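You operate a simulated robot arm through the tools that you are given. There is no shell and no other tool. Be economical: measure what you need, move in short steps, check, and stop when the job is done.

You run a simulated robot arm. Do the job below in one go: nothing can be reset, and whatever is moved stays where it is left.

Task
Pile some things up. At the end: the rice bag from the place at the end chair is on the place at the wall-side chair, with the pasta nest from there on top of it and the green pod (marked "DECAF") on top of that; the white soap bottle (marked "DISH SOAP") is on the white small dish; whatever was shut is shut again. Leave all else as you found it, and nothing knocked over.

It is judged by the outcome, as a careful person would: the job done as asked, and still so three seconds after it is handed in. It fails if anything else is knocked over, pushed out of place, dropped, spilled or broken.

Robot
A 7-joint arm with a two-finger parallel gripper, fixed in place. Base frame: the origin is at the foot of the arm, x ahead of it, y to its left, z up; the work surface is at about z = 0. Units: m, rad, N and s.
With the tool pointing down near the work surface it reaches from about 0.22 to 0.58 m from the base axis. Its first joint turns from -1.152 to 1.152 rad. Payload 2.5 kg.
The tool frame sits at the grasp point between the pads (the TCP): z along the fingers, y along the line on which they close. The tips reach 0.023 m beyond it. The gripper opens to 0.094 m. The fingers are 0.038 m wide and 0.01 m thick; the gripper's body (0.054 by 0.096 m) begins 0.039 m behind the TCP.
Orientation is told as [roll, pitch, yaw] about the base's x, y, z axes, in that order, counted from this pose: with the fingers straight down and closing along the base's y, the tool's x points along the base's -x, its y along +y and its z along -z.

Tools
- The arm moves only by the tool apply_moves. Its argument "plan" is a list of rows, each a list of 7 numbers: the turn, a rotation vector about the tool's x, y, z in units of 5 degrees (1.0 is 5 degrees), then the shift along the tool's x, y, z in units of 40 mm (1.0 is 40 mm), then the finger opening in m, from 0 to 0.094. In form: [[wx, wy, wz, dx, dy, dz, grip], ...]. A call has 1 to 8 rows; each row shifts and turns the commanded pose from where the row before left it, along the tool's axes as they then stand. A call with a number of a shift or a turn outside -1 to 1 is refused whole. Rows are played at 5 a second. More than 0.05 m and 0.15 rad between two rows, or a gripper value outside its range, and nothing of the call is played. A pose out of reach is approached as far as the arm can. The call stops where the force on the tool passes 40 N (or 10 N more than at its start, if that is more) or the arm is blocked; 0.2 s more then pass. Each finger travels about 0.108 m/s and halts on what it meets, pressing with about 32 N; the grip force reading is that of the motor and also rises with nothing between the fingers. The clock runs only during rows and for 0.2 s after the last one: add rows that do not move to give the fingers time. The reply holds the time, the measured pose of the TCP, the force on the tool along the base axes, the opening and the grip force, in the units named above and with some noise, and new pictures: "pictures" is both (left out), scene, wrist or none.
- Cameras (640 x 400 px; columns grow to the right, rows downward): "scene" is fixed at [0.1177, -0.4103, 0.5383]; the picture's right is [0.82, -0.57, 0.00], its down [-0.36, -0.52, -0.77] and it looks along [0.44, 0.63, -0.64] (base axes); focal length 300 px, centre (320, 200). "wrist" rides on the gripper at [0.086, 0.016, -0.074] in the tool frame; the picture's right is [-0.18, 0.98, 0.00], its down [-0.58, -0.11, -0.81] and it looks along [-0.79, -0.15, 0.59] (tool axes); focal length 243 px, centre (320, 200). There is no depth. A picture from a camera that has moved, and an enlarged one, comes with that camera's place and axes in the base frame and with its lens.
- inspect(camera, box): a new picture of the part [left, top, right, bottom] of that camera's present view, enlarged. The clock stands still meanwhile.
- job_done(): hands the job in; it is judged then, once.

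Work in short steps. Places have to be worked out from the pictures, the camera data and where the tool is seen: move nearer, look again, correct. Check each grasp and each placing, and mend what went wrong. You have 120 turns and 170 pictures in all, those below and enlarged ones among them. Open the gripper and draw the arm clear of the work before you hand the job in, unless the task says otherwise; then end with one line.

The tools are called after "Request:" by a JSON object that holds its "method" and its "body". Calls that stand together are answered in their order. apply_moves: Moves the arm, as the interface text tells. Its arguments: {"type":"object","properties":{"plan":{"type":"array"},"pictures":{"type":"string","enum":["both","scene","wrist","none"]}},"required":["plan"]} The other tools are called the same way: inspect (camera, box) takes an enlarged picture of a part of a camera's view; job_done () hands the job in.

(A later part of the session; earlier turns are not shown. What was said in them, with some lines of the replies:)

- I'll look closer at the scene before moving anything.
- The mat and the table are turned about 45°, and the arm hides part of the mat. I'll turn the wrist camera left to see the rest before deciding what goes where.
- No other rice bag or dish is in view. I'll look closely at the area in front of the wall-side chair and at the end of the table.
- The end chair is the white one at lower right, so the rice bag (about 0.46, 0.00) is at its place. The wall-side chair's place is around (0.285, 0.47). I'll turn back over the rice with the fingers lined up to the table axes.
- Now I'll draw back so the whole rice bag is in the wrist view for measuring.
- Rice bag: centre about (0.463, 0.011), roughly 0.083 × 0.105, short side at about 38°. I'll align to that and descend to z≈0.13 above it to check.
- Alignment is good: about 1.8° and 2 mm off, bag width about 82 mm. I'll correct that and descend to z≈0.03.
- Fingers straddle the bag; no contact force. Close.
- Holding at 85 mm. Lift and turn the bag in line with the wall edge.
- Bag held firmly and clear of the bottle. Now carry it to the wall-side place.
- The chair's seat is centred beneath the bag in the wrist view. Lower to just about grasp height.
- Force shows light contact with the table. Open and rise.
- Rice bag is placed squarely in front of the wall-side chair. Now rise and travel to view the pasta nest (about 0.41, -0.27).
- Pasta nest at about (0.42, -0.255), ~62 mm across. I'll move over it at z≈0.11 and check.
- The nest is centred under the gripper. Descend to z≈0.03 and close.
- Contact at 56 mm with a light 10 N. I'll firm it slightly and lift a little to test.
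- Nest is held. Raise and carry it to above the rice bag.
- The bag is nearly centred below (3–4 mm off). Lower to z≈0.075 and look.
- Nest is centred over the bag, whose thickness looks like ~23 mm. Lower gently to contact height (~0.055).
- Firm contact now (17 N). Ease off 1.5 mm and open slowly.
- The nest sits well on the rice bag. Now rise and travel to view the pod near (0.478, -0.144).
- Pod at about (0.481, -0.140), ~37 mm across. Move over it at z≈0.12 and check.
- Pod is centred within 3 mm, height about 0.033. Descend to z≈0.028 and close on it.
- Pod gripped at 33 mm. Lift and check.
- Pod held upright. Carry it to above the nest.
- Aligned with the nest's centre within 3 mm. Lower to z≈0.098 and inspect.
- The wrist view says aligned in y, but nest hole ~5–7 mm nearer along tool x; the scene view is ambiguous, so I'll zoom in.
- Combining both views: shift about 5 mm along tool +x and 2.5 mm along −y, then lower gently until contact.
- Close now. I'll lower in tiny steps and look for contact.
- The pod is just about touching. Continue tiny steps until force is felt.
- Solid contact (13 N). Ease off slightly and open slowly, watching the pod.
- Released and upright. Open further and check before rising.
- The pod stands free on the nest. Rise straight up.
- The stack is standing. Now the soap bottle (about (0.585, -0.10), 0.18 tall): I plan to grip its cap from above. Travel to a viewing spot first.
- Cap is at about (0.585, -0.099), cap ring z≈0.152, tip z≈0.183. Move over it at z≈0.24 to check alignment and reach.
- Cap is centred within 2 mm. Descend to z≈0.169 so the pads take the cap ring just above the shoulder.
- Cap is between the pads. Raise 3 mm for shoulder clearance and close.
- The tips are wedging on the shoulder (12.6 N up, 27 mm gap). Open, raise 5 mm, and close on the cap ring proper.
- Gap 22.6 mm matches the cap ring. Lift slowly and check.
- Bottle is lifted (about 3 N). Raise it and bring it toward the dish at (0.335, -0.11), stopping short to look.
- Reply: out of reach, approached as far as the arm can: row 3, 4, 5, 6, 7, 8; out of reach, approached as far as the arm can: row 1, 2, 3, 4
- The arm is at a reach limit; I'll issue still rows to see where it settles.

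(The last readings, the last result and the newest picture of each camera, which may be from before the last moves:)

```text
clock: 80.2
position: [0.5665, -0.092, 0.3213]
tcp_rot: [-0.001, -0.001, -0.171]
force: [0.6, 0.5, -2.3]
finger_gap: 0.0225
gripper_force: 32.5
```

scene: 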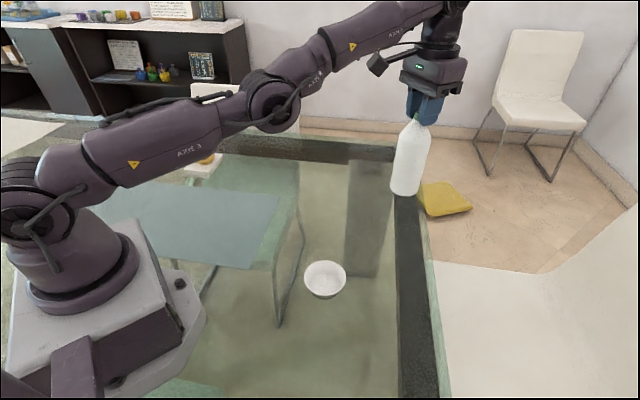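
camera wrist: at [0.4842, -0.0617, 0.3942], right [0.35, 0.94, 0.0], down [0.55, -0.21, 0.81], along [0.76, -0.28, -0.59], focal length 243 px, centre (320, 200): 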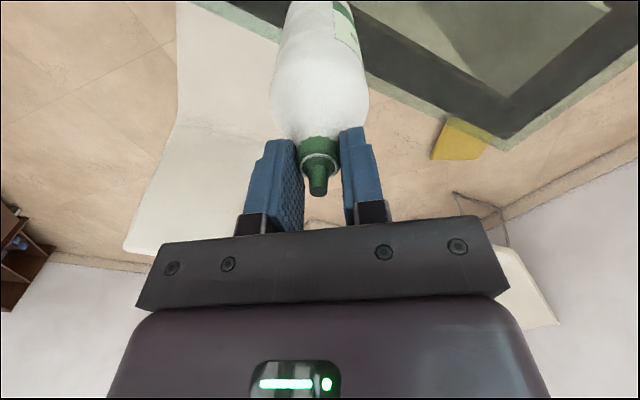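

Settled at (0.567, -0.092, 0.321). Move inward and slightly down in small steps.

Request:
{"method": "apply_moves", "body": {"plan": [[0, 0, 0, 0.3, 0, 0.3, 0.018], [0, 0, 0, 0.5, 0, 0.3, 0.018], [0, 0, 0, 0.6, 0, 0.2, 0.018], [0, 0, 0, 0.4, 0, 0, 0.018], [0, 0, 0, 0, 0, 0, 0.018]], "pictures": "none"}}

```text
clock: 81.4
position: [0.5688, -0.0909, 0.3135]
tcp_rot: [0.0, 0.002, -0.174]
force: [-0.3, -0.1, -3.2]
finger_gap: 0.0225
gripper_force: 32.0
out of reach, approached as far as the arm can: row 1, 2, 3, 4
```

Request:
{"method": "apply_moves", "body": {"plan": [[0, 0, 0, 0, 0, 0.5, 0.018], [0, 0, 0, 0, 0, 0.5, 0.018], [0, 0, 0, 0, 0, 0, 0.018]], "pictures": "none"}}

```text
clock: 82.2
position: [0.5787, -0.0929, 0.2772]
tcp_rot: [-0.001, 0.002, -0.173]
force: [-0.3, 0.4, -1.2]
finger_gap: 0.0225
gripper_force: 32.1
out of reach, approached as far as the arm can: row 1, 2
```

It is at the straight-arm boundary. Going straight down brings it inside the workspace; bottle base will still clear the table.

Request:
{"method": "apply_moves", "body": {"plan": [[0, 0, 0, 0, 0, 0.4, 0.018], [0, 0, 0, 0, 0, 0.4, 0.018], [0, 0, 0, 0, 0, 0.4, 0.018], [0, 0, 0, 0, 0, 0.2, 0.018], [0, 0, 0, 0, 0, 0, 0.018]], "pictures": "scene"}}

```text
clock: 83.4
position: [0.5886, -0.0943, 0.2227]
tcp_rot: [0.0, 0.002, -0.173]
force: [0.4, -0.1, -2.9]
finger_gap: 0.0224
gripper_force: 32.0
out of reach, approached as far as the arm can: row 1, 2, 4
```

scene: 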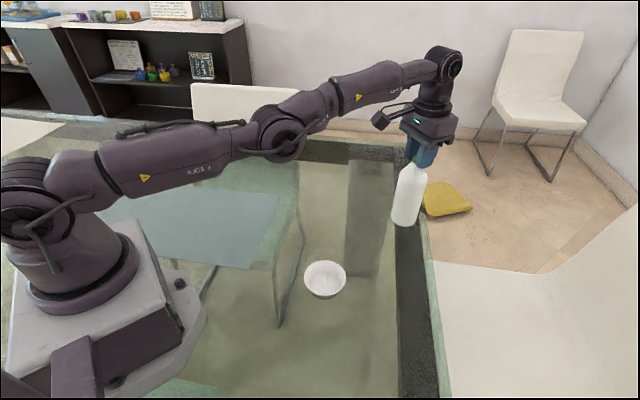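

Request:
{"method": "apply_moves", "body": {"plan": [[0, 0, 0, 0.1, 0, 0.3, 0.018], [0, 0, 0, 0.1, 0, 0.3, 0.018], [0, 0, 0, 0.15, 0, 0.1, 0.018], [0, 0, 0, 0.2, 0, 0, 0.018], [0, 0, 0, 0.2, 0, 0, 0.018], [0, 0, 0, 0, 0, 0, 0.018]], "pictures": "none"}}

```text
clock: 84.8
position: [0.5913, -0.0935, 0.1967]
tcp_rot: [0.0, 0.0, -0.172]
force: [0.5, 0.1, -2.8]
finger_gap: 0.0224
gripper_force: 31.8
out of reach, approached as far as the arm can: row 1, 2, 3, 4, 5
```

The elbow is straight and the solver stays on the boundary arc. Try a single larger inward step combined with a tilt to break the singularity.

Request:
{"method": "apply_moves", "body": {"plan": [[0, 0, 0, 1, 0, 0, 0.018], [0, 0, 0, 1, 0, 0, 0.018], [0, 0, 0, 0, 0, 0, 0.018]], "pictures": "none"}}

```text
clock: 85.6
position: [0.5913, -0.0935, 0.2025]
tcp_rot: [0.001, -0.001, -0.172]
force: [0.4, 0.2, -3.2]
finger_gap: 0.0222
gripper_force: 32.5
out of reach, approached as far as the arm can: row 1, 2
```

Request:
{"method": "apply_moves", "body": {"plan": [[0, -1, 0, 0, 0, -0.5, 0.018], [0, -1, 0, 0, 0, 0, 0.018], [0, 0, 0, 0, 0, 0, 0.018]], "pictures": "none"}}

```text
clock: 86.4
position: [0.6184, -0.0995, 0.2263]
tcp_rot: [0.0, -0.174, -0.173]
force: [-0.6, 0.0, -2.0]
finger_gap: 0.022
gripper_force: 32.3
out of reach, approached as far as the arm can: row 1, 2
```

Request:
{"method": "apply_moves", "body": {"plan": [[0, 0, 0, 0, 0, -1, 0.018], [0, 0, 0, 0, 0, -1, 0.018], [0, 0, 0, 0, 0, 0, 0.018]], "pictures": "none"}}

Request:
{"method": "apply_moves", "body": {"plan": [[0, 0, 0, 0.6, 0, 0.95, 0.018], [0, 0, 0, 0, 0, 0, 0.018]], "pictures": "none"}}

```text
clock: 87.2
position: [0.6025, -0.0981, 0.3062]
tcp_rot: [0.001, -0.175, -0.173]
force: [0.5, -0.6, -1.6]
finger_gap: 0.0221
gripper_force: 32.1
```

```text
clock: 87.8
position: [0.6094, -0.0979, 0.2692]
tcp_rot: [0.0, -0.173, -0.172]
force: [0.4, 0.3, -2.5]
finger_gap: 0.0221
gripper_force: 31.8
out of reach, approached as far as the arm can: row 1
```

Request:
{"method": "apply_moves", "body": {"plan": [[0, 0, 0, 0.1, 0, -0.6, 0.018], [0, 0, 0, 0.2, 0, -0.6, 0.018], [0, 0, 0, 0.3, 0, -0.6, 0.018], [0, 0, 0, 0.4, 0, -0.4, 0.018], [0, 0, 0, 0.5, 0, 0, 0.018], [0, 0, 0, 0, 0, 0, 0.018]], "pictures": "none"}}

```text
clock: 89.2
position: [0.5876, -0.0789, 0.3573]
tcp_rot: [-0.017, -0.166, -0.127]
force: [-0.2, 0.8, -2.2]
finger_gap: 0.022
gripper_force: 32.4
out of reach, approached as far as the arm can: row 2, 3, 4, 5
```

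Some out-of-plane motion appeared, so the elbow may be freeing. Try pulling inward again.

Request:
{"method": "apply_moves", "body": {"plan": [[0, 0, 0, 0.5, 0, 0, 0.018], [0, 0, 0, 0.5, 0, 0, 0.018], [0, 0, 0, 0.5, 0, 0, 0.018], [0, 0, 0, 0, 0, 0, 0.018]], "pictures": "scene"}}

```text
clock: 90.2
position: [0.5082, -0.0792, 0.3436]
tcp_rot: [0.001, -0.176, -0.171]
force: [0.4, -0.2, -2.5]
finger_gap: 0.0217
gripper_force: 31.7
```

scene: 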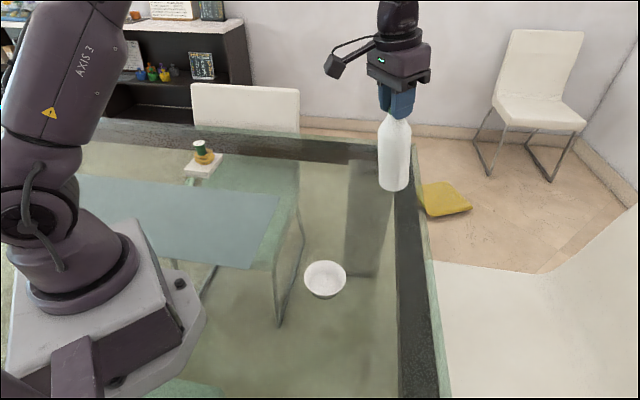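

Freed. Straighten the tilt and carry the bottle inward near the dish.

Request:
{"method": "apply_moves", "body": {"plan": [[0, 1, 0, 0, 0, 0, 0.018], [0, 1, 0, 0, 0, 0, 0.018], [0, 0, 0, 0.6, 0, 0.2, 0.018], [0, 0, 0, 0.8, 0, 0.3, 0.018], [0, 0, 0, 0.8, 0.1, 0.3, 0.018], [0, 0, 0, 0.8, 0, 0.2, 0.018], [0, 0, 0, 0.6, 0, 0, 0.018], [0, 0, 0, 0, 0, 0, 0.018]], "pictures": "both"}}

Request:
{"method": "inspect", "body": {"camera": "scene", "box": [280, 60, 440, 310]}}

```text
clock: 92.0
position: [0.364, -0.0504, 0.3013]
tcp_rot: [0.001, 0.0, -0.17]
force: [-0.2, -0.2, -2.0]
finger_gap: 0.0221
gripper_force: 31.6
camera wrist: at [0.2814, -0.0204, 0.3749], right [0.35, 0.94, 0.0], down [0.55, -0.21, 0.81], along [0.76, -0.28, -0.59], focal length 243 px, centre (320, 200)
```

scene: 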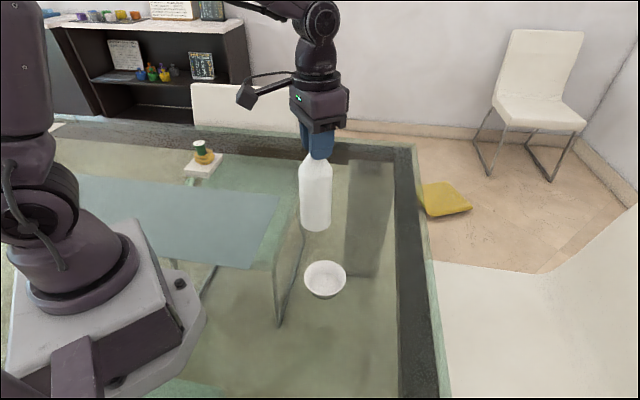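
wrist: 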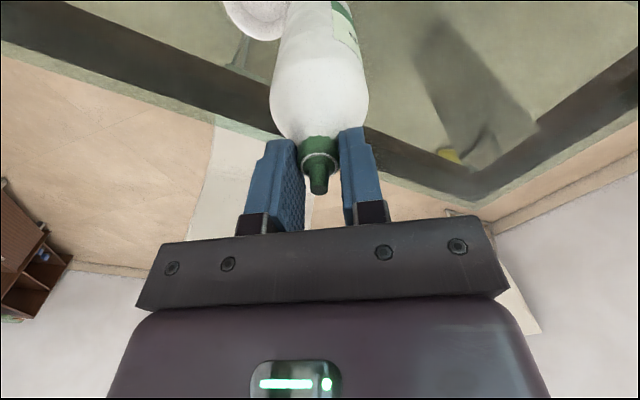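

```text
1.60 times, centred on (360, 185) of scene
camera zoom: at [0.1177, -0.4103, 0.5383], right [0.82, -0.57, 0.0], down [-0.36, -0.52, -0.77], along [0.44, 0.63, -0.64], focal length 480 px, centre (256, 224)
```

zoom: 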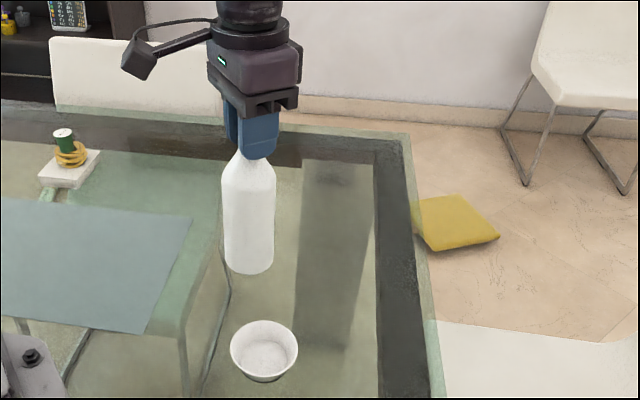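

Bottle hangs straight. Combining the wrist views, the dish centre is at about (0.336, -0.107) with rim z≈0.03. Move over it and lower to about 4 cm above the rim, then look.

Request:
{"method": "apply_moves", "body": {"plan": [[0, 0, 0, 0.15, -0.5, 0, 0.018], [0, 0, 0, 0.15, -0.5, 0, 0.018], [0, 0, 0, 0.15, -0.51, 0, 0.018], [0, 0, 0, 0, 0, 0.6, 0.018], [0, 0, 0, 0, 0, 0.6, 0.018], [0, 0, 0, 0, 0, 0, 0.018]], "pictures": "wrist"}}

Request:
{"method": "inspect", "body": {"camera": "scene", "box": [275, 180, 375, 310]}}

Request:
{"method": "inspect", "body": {"camera": "wrist", "box": [220, 0, 420, 125]}}

```text
clock: 93.4
position: [0.337, -0.1083, 0.2545]
tcp_rot: [-0.002, -0.001, -0.171]
force: [0.8, 0.0, -2.2]
finger_gap: 0.0217
gripper_force: 32.4
camera wrist: at [0.2536, -0.0786, 0.3284], right [0.35, 0.94, 0.0], down [0.55, -0.21, 0.81], along [0.76, -0.28, -0.59], focal length 243 px, centre (320, 200)
```

wrist: 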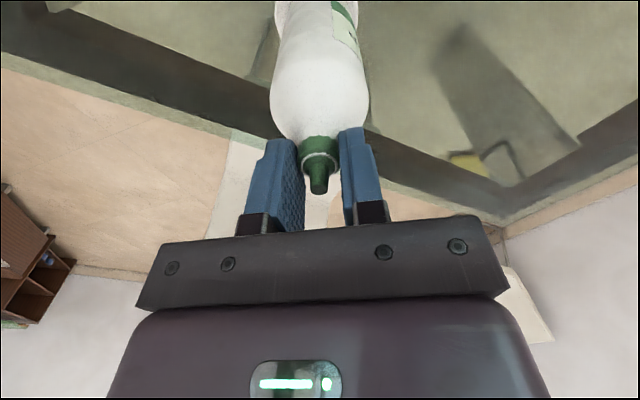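

```text
3.08 times, centred on (325, 245) of scene
camera zoom: at [0.1178, -0.4103, 0.5383], right [0.82, -0.57, 0.0], down [-0.36, -0.52, -0.77], along [0.44, 0.63, -0.64], focal length 923 px, centre (305, 62)
```

zoom: 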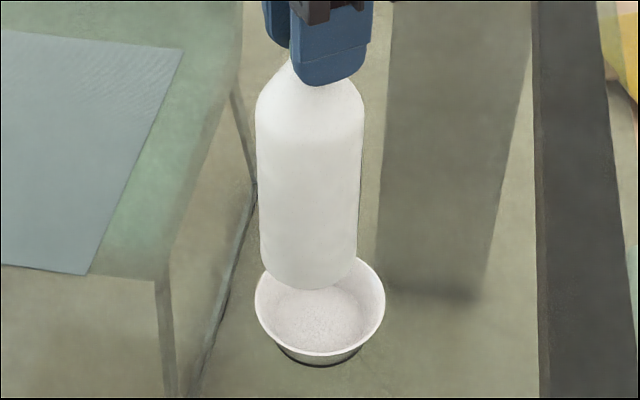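

```text
3.20 times, centred on (320, 62) of wrist
camera zoom: at [0.2536, -0.0786, 0.3284], right [0.35, 0.94, 0.0], down [0.55, -0.21, 0.81], along [0.76, -0.28, -0.59], focal length 776 px, centre (320, 640)
```

zoom: 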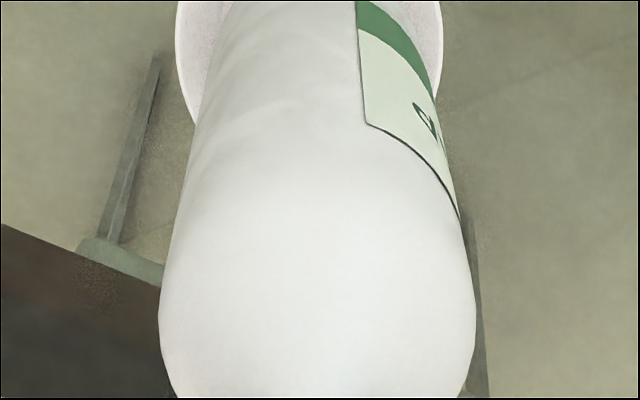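

Scene view shows the bottle ~7 mm left of the dish centre; wrist agrees on direction. Correct by (−6, −4.5) mm in tool x,y and lower near the rim.

Request:
{"method": "apply_moves", "body": {"plan": [[0, 0, 0, -0.15, -0.11, 0, 0.018], [0, 0, 0, 0, 0, 0.5, 0.018], [0, 0, 0, 0, 0, 0.4, 0.018], [0, 0, 0, 0, 0, 0, 0.018]], "pictures": "none"}}

Request:
{"method": "inspect", "body": {"camera": "scene", "box": [275, 180, 375, 310]}}

Request:
{"method": "inspect", "body": {"camera": "wrist", "box": [220, 0, 420, 125]}}

```text
clock: 94.4
position: [0.3427, -0.1136, 0.2185]
tcp_rot: [0.001, 0.0, -0.171]
force: [0.4, -0.7, -3.4]
finger_gap: 0.022
gripper_force: 32.0
```

```text
3.08 times, centred on (325, 245) of scene
camera zoom: at [0.1178, -0.4103, 0.5383], right [0.82, -0.57, 0.0], down [-0.36, -0.52, -0.77], along [0.44, 0.63, -0.64], focal length 923 px, centre (305, 62)
```

zoom: 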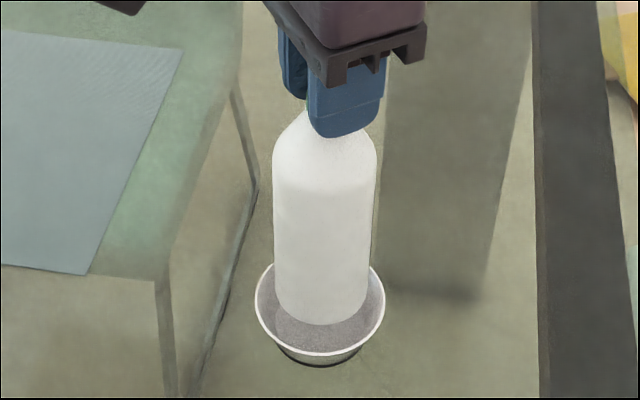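

```text
3.20 times, centred on (320, 62) of wrist
camera zoom: at [0.2606, -0.0835, 0.2923], right [0.35, 0.94, 0.0], down [0.55, -0.21, 0.81], along [0.76, -0.28, -0.59], focal length 776 px, centre (320, 640)
```

zoom: 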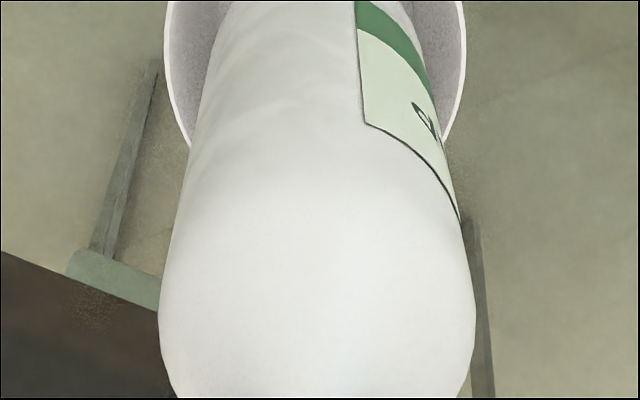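

Bottle now centred over the dish. Lower into it.

Request:
{"method": "apply_moves", "body": {"plan": [[0, 0, 0, 0, -0.03, 0.3, 0.018], [0, 0, 0, 0, 0, 0.3, 0.018], [0, 0, 0, 0, 0, 0, 0.018]], "pictures": "none"}}

Request:
{"method": "inspect", "body": {"camera": "scene", "box": [275, 180, 375, 310]}}

```text
clock: 95.2
position: [0.3416, -0.1141, 0.1946]
tcp_rot: [-0.001, 0.001, -0.173]
force: [-0.5, 0.5, -3.0]
finger_gap: 0.022
gripper_force: 31.6
```

```text
3.08 times, centred on (325, 245) of scene
camera zoom: at [0.1178, -0.4103, 0.5383], right [0.82, -0.57, 0.0], down [-0.36, -0.52, -0.77], along [0.44, 0.63, -0.64], focal length 923 px, centre (305, 62)
```

zoom: 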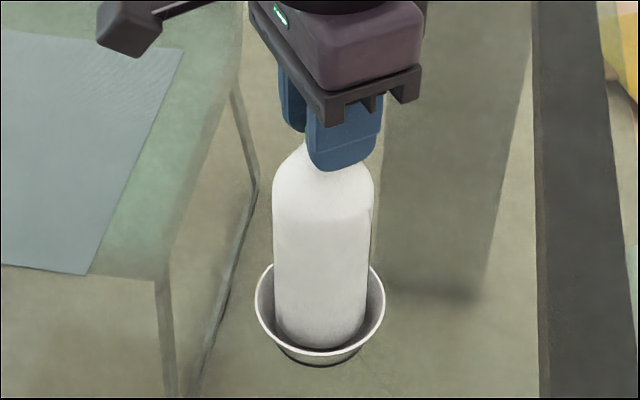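

Still hanging free (−3 N), base just inside the dish. Continue in small steps.

Request:
{"method": "apply_moves", "body": {"plan": [[0, 0, 0, 0, 0, 0.12, 0.018], [0, 0, 0, 0, 0, 0, 0.018]], "pictures": "none"}}

Request:
{"method": "apply_moves", "body": {"plan": [[0, 0, 0, 0, 0, 0.08, 0.018], [0, 0, 0, 0, 0, 0, 0.018]], "pictures": "none"}}

```text
clock: 95.8
position: [0.3423, -0.1149, 0.1895]
tcp_rot: [0.0, -0.002, -0.174]
force: [-1.2, 0.3, 4.7]
finger_gap: 0.0216
gripper_force: 32.4
```

```text
clock: 96.4
position: [0.3453, -0.1156, 0.1874]
tcp_rot: [-0.001, -0.006, -0.172]
force: [-4.3, 1.0, 37.5]
finger_gap: 0.022
gripper_force: 32.3
```

Contact; pressing too hard now (37 N). Back off about 3 mm and look.

Request:
{"method": "apply_moves", "body": {"plan": [[0, 0, 0, 0, 0, -0.08, 0.018], [0, 0, 0, 0, 0, 0, 0.018]], "pictures": "none"}}

Request:
{"method": "inspect", "body": {"camera": "scene", "box": [275, 180, 375, 310]}}

```text
clock: 97.0
position: [0.3431, -0.1132, 0.1901]
tcp_rot: [0.0, 0.002, -0.174]
force: [2.6, -0.4, 2.3]
finger_gap: 0.022
gripper_force: 32.0
```

```text
3.08 times, centred on (325, 245) of scene
camera zoom: at [0.1177, -0.4103, 0.5383], right [0.82, -0.57, 0.0], down [-0.36, -0.52, -0.77], along [0.44, 0.63, -0.64], focal length 923 px, centre (305, 62)
```

zoom: 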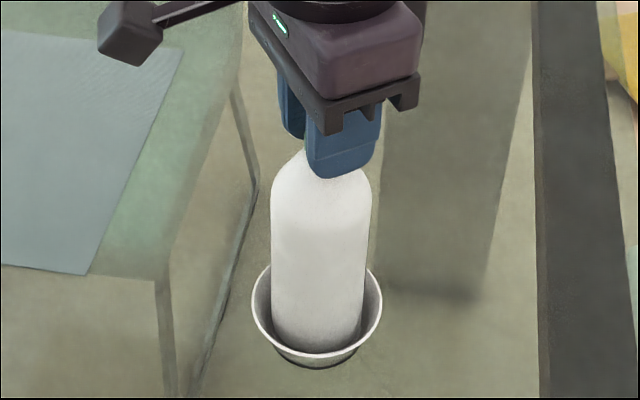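

Light contact, dish only nudged ~2 mm and bottle centred. Open gradually and check it stands.

Request:
{"method": "apply_moves", "body": {"plan": [[0, 0, 0, 0, 0, 0, 0.024], [0, 0, 0, 0, 0, 0, 0.028], [0, 0, 0, 0, 0, 0, 0.032], [0, 0, 0, 0, 0, 0, 0.032]], "pictures": "wrist"}}

Request:
{"method": "inspect", "body": {"camera": "scene", "box": [275, 180, 375, 310]}}

```text
clock: 98.0
position: [0.3434, -0.1144, 0.1897]
tcp_rot: [0.001, -0.001, -0.171]
force: [-0.9, 0.4, -0.1]
finger_gap: 0.0321
gripper_force: 0.1
camera wrist: at [0.2597, -0.0842, 0.2639], right [0.35, 0.94, 0.0], down [0.55, -0.21, 0.81], along [0.76, -0.28, -0.59], focal length 243 px, centre (320, 200)
```

wrist: 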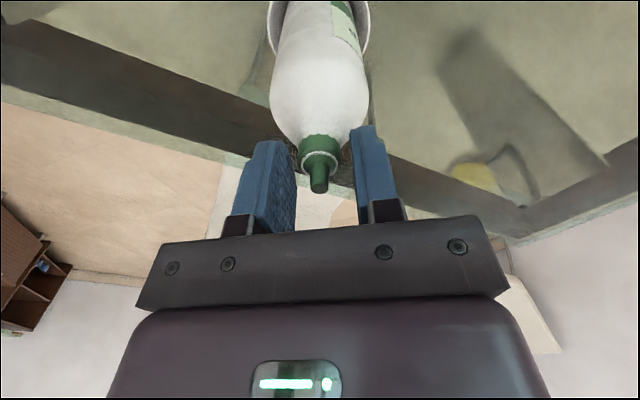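

```text
3.08 times, centred on (325, 245) of scene
camera zoom: at [0.1177, -0.4103, 0.5383], right [0.82, -0.57, 0.0], down [-0.36, -0.52, -0.77], along [0.44, 0.63, -0.64], focal length 923 px, centre (305, 62)
```

zoom: 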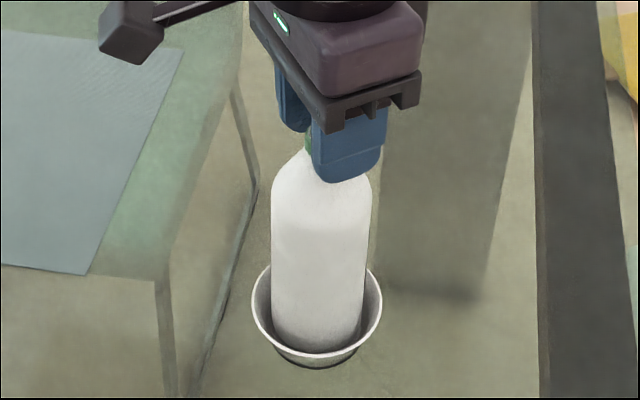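

Bottle stands unaided in the dish. Open a bit more and rise straight up, clear.

Request:
{"method": "apply_moves", "body": {"plan": [[0, 0, 0, 0, 0, 0, 0.045], [0, 0, 0, 0, 0, 0, 0.06], [0, 0, 0, 0, 0, -0.4, 0.06], [0, 0, 0, 0, 0, -1, 0.06], [0, 0, 0, 0, 0, -1, 0.06], [0, 0, 0, 0, 0, -1, 0.06], [0, 0, 0, 0, 0, 0, 0.06]], "pictures": "both"}}

Request:
{"method": "inspect", "body": {"camera": "scene", "box": [275, 180, 375, 310]}}

Request:
{"method": "inspect", "body": {"camera": "scene", "box": [164, 120, 244, 180]}}

```text
clock: 99.6
position: [0.343, -0.1146, 0.3232]
tcp_rot: [0.0, 0.001, -0.173]
force: [0.3, 0.7, 0.1]
finger_gap: 0.0599
gripper_force: 0.1
camera wrist: at [0.2596, -0.0852, 0.399], right [0.35, 0.94, 0.0], down [0.55, -0.21, 0.81], along [0.76, -0.28, -0.59], focal length 243 px, centre (320, 200)
```

scene: 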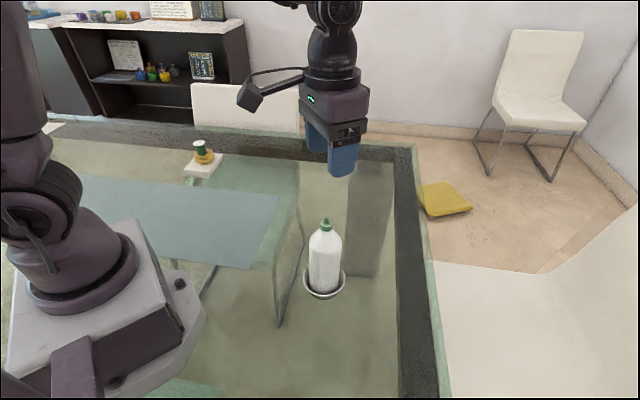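
wrist: 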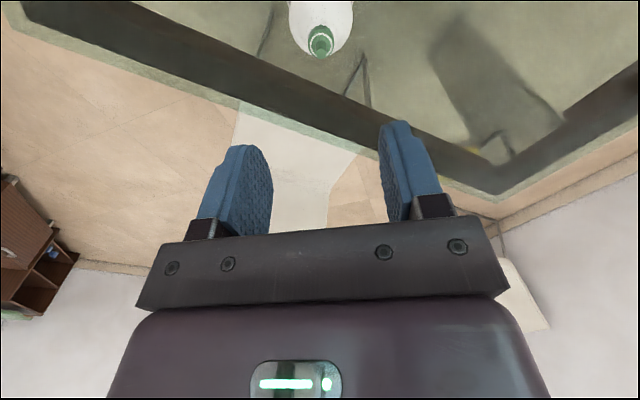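

```text
3.08 times, centred on (325, 245) of scene
camera zoom: at [0.1177, -0.4103, 0.5383], right [0.82, -0.57, 0.0], down [-0.36, -0.52, -0.77], along [0.44, 0.63, -0.64], focal length 923 px, centre (305, 62)
```

zoom: 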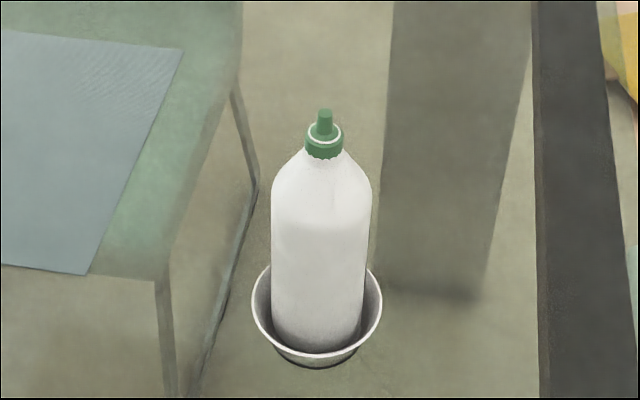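

```text
6.67 times, centred on (204, 150) of scene
camera zoom: at [0.1177, -0.4103, 0.5383], right [0.82, -0.57, 0.0], down [-0.36, -0.52, -0.77], along [0.44, 0.63, -0.64], focal length 2000 px, centre (1093, 533)
```

zoom: 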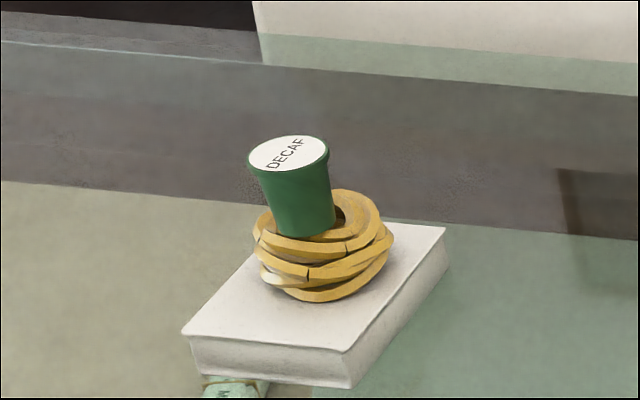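

Everything stands where it should: the pile has not moved for over 30 s, the bottle is upright in the dish, and the open gripper is clear above. Nothing was shut, so nothing needs closing, and I'm handing in.

Request:
{"method": "job_done", "body": {}}

```text
The job is handed in.
```

The job is handed in: the rice bag is in front of the wall-side chair with the pasta nest on it and the DECAF pod on top (standing, but several millimetres off the nest's centre), and the dish soap bottle stands upright in the white dish, which shifted about 2 mm.
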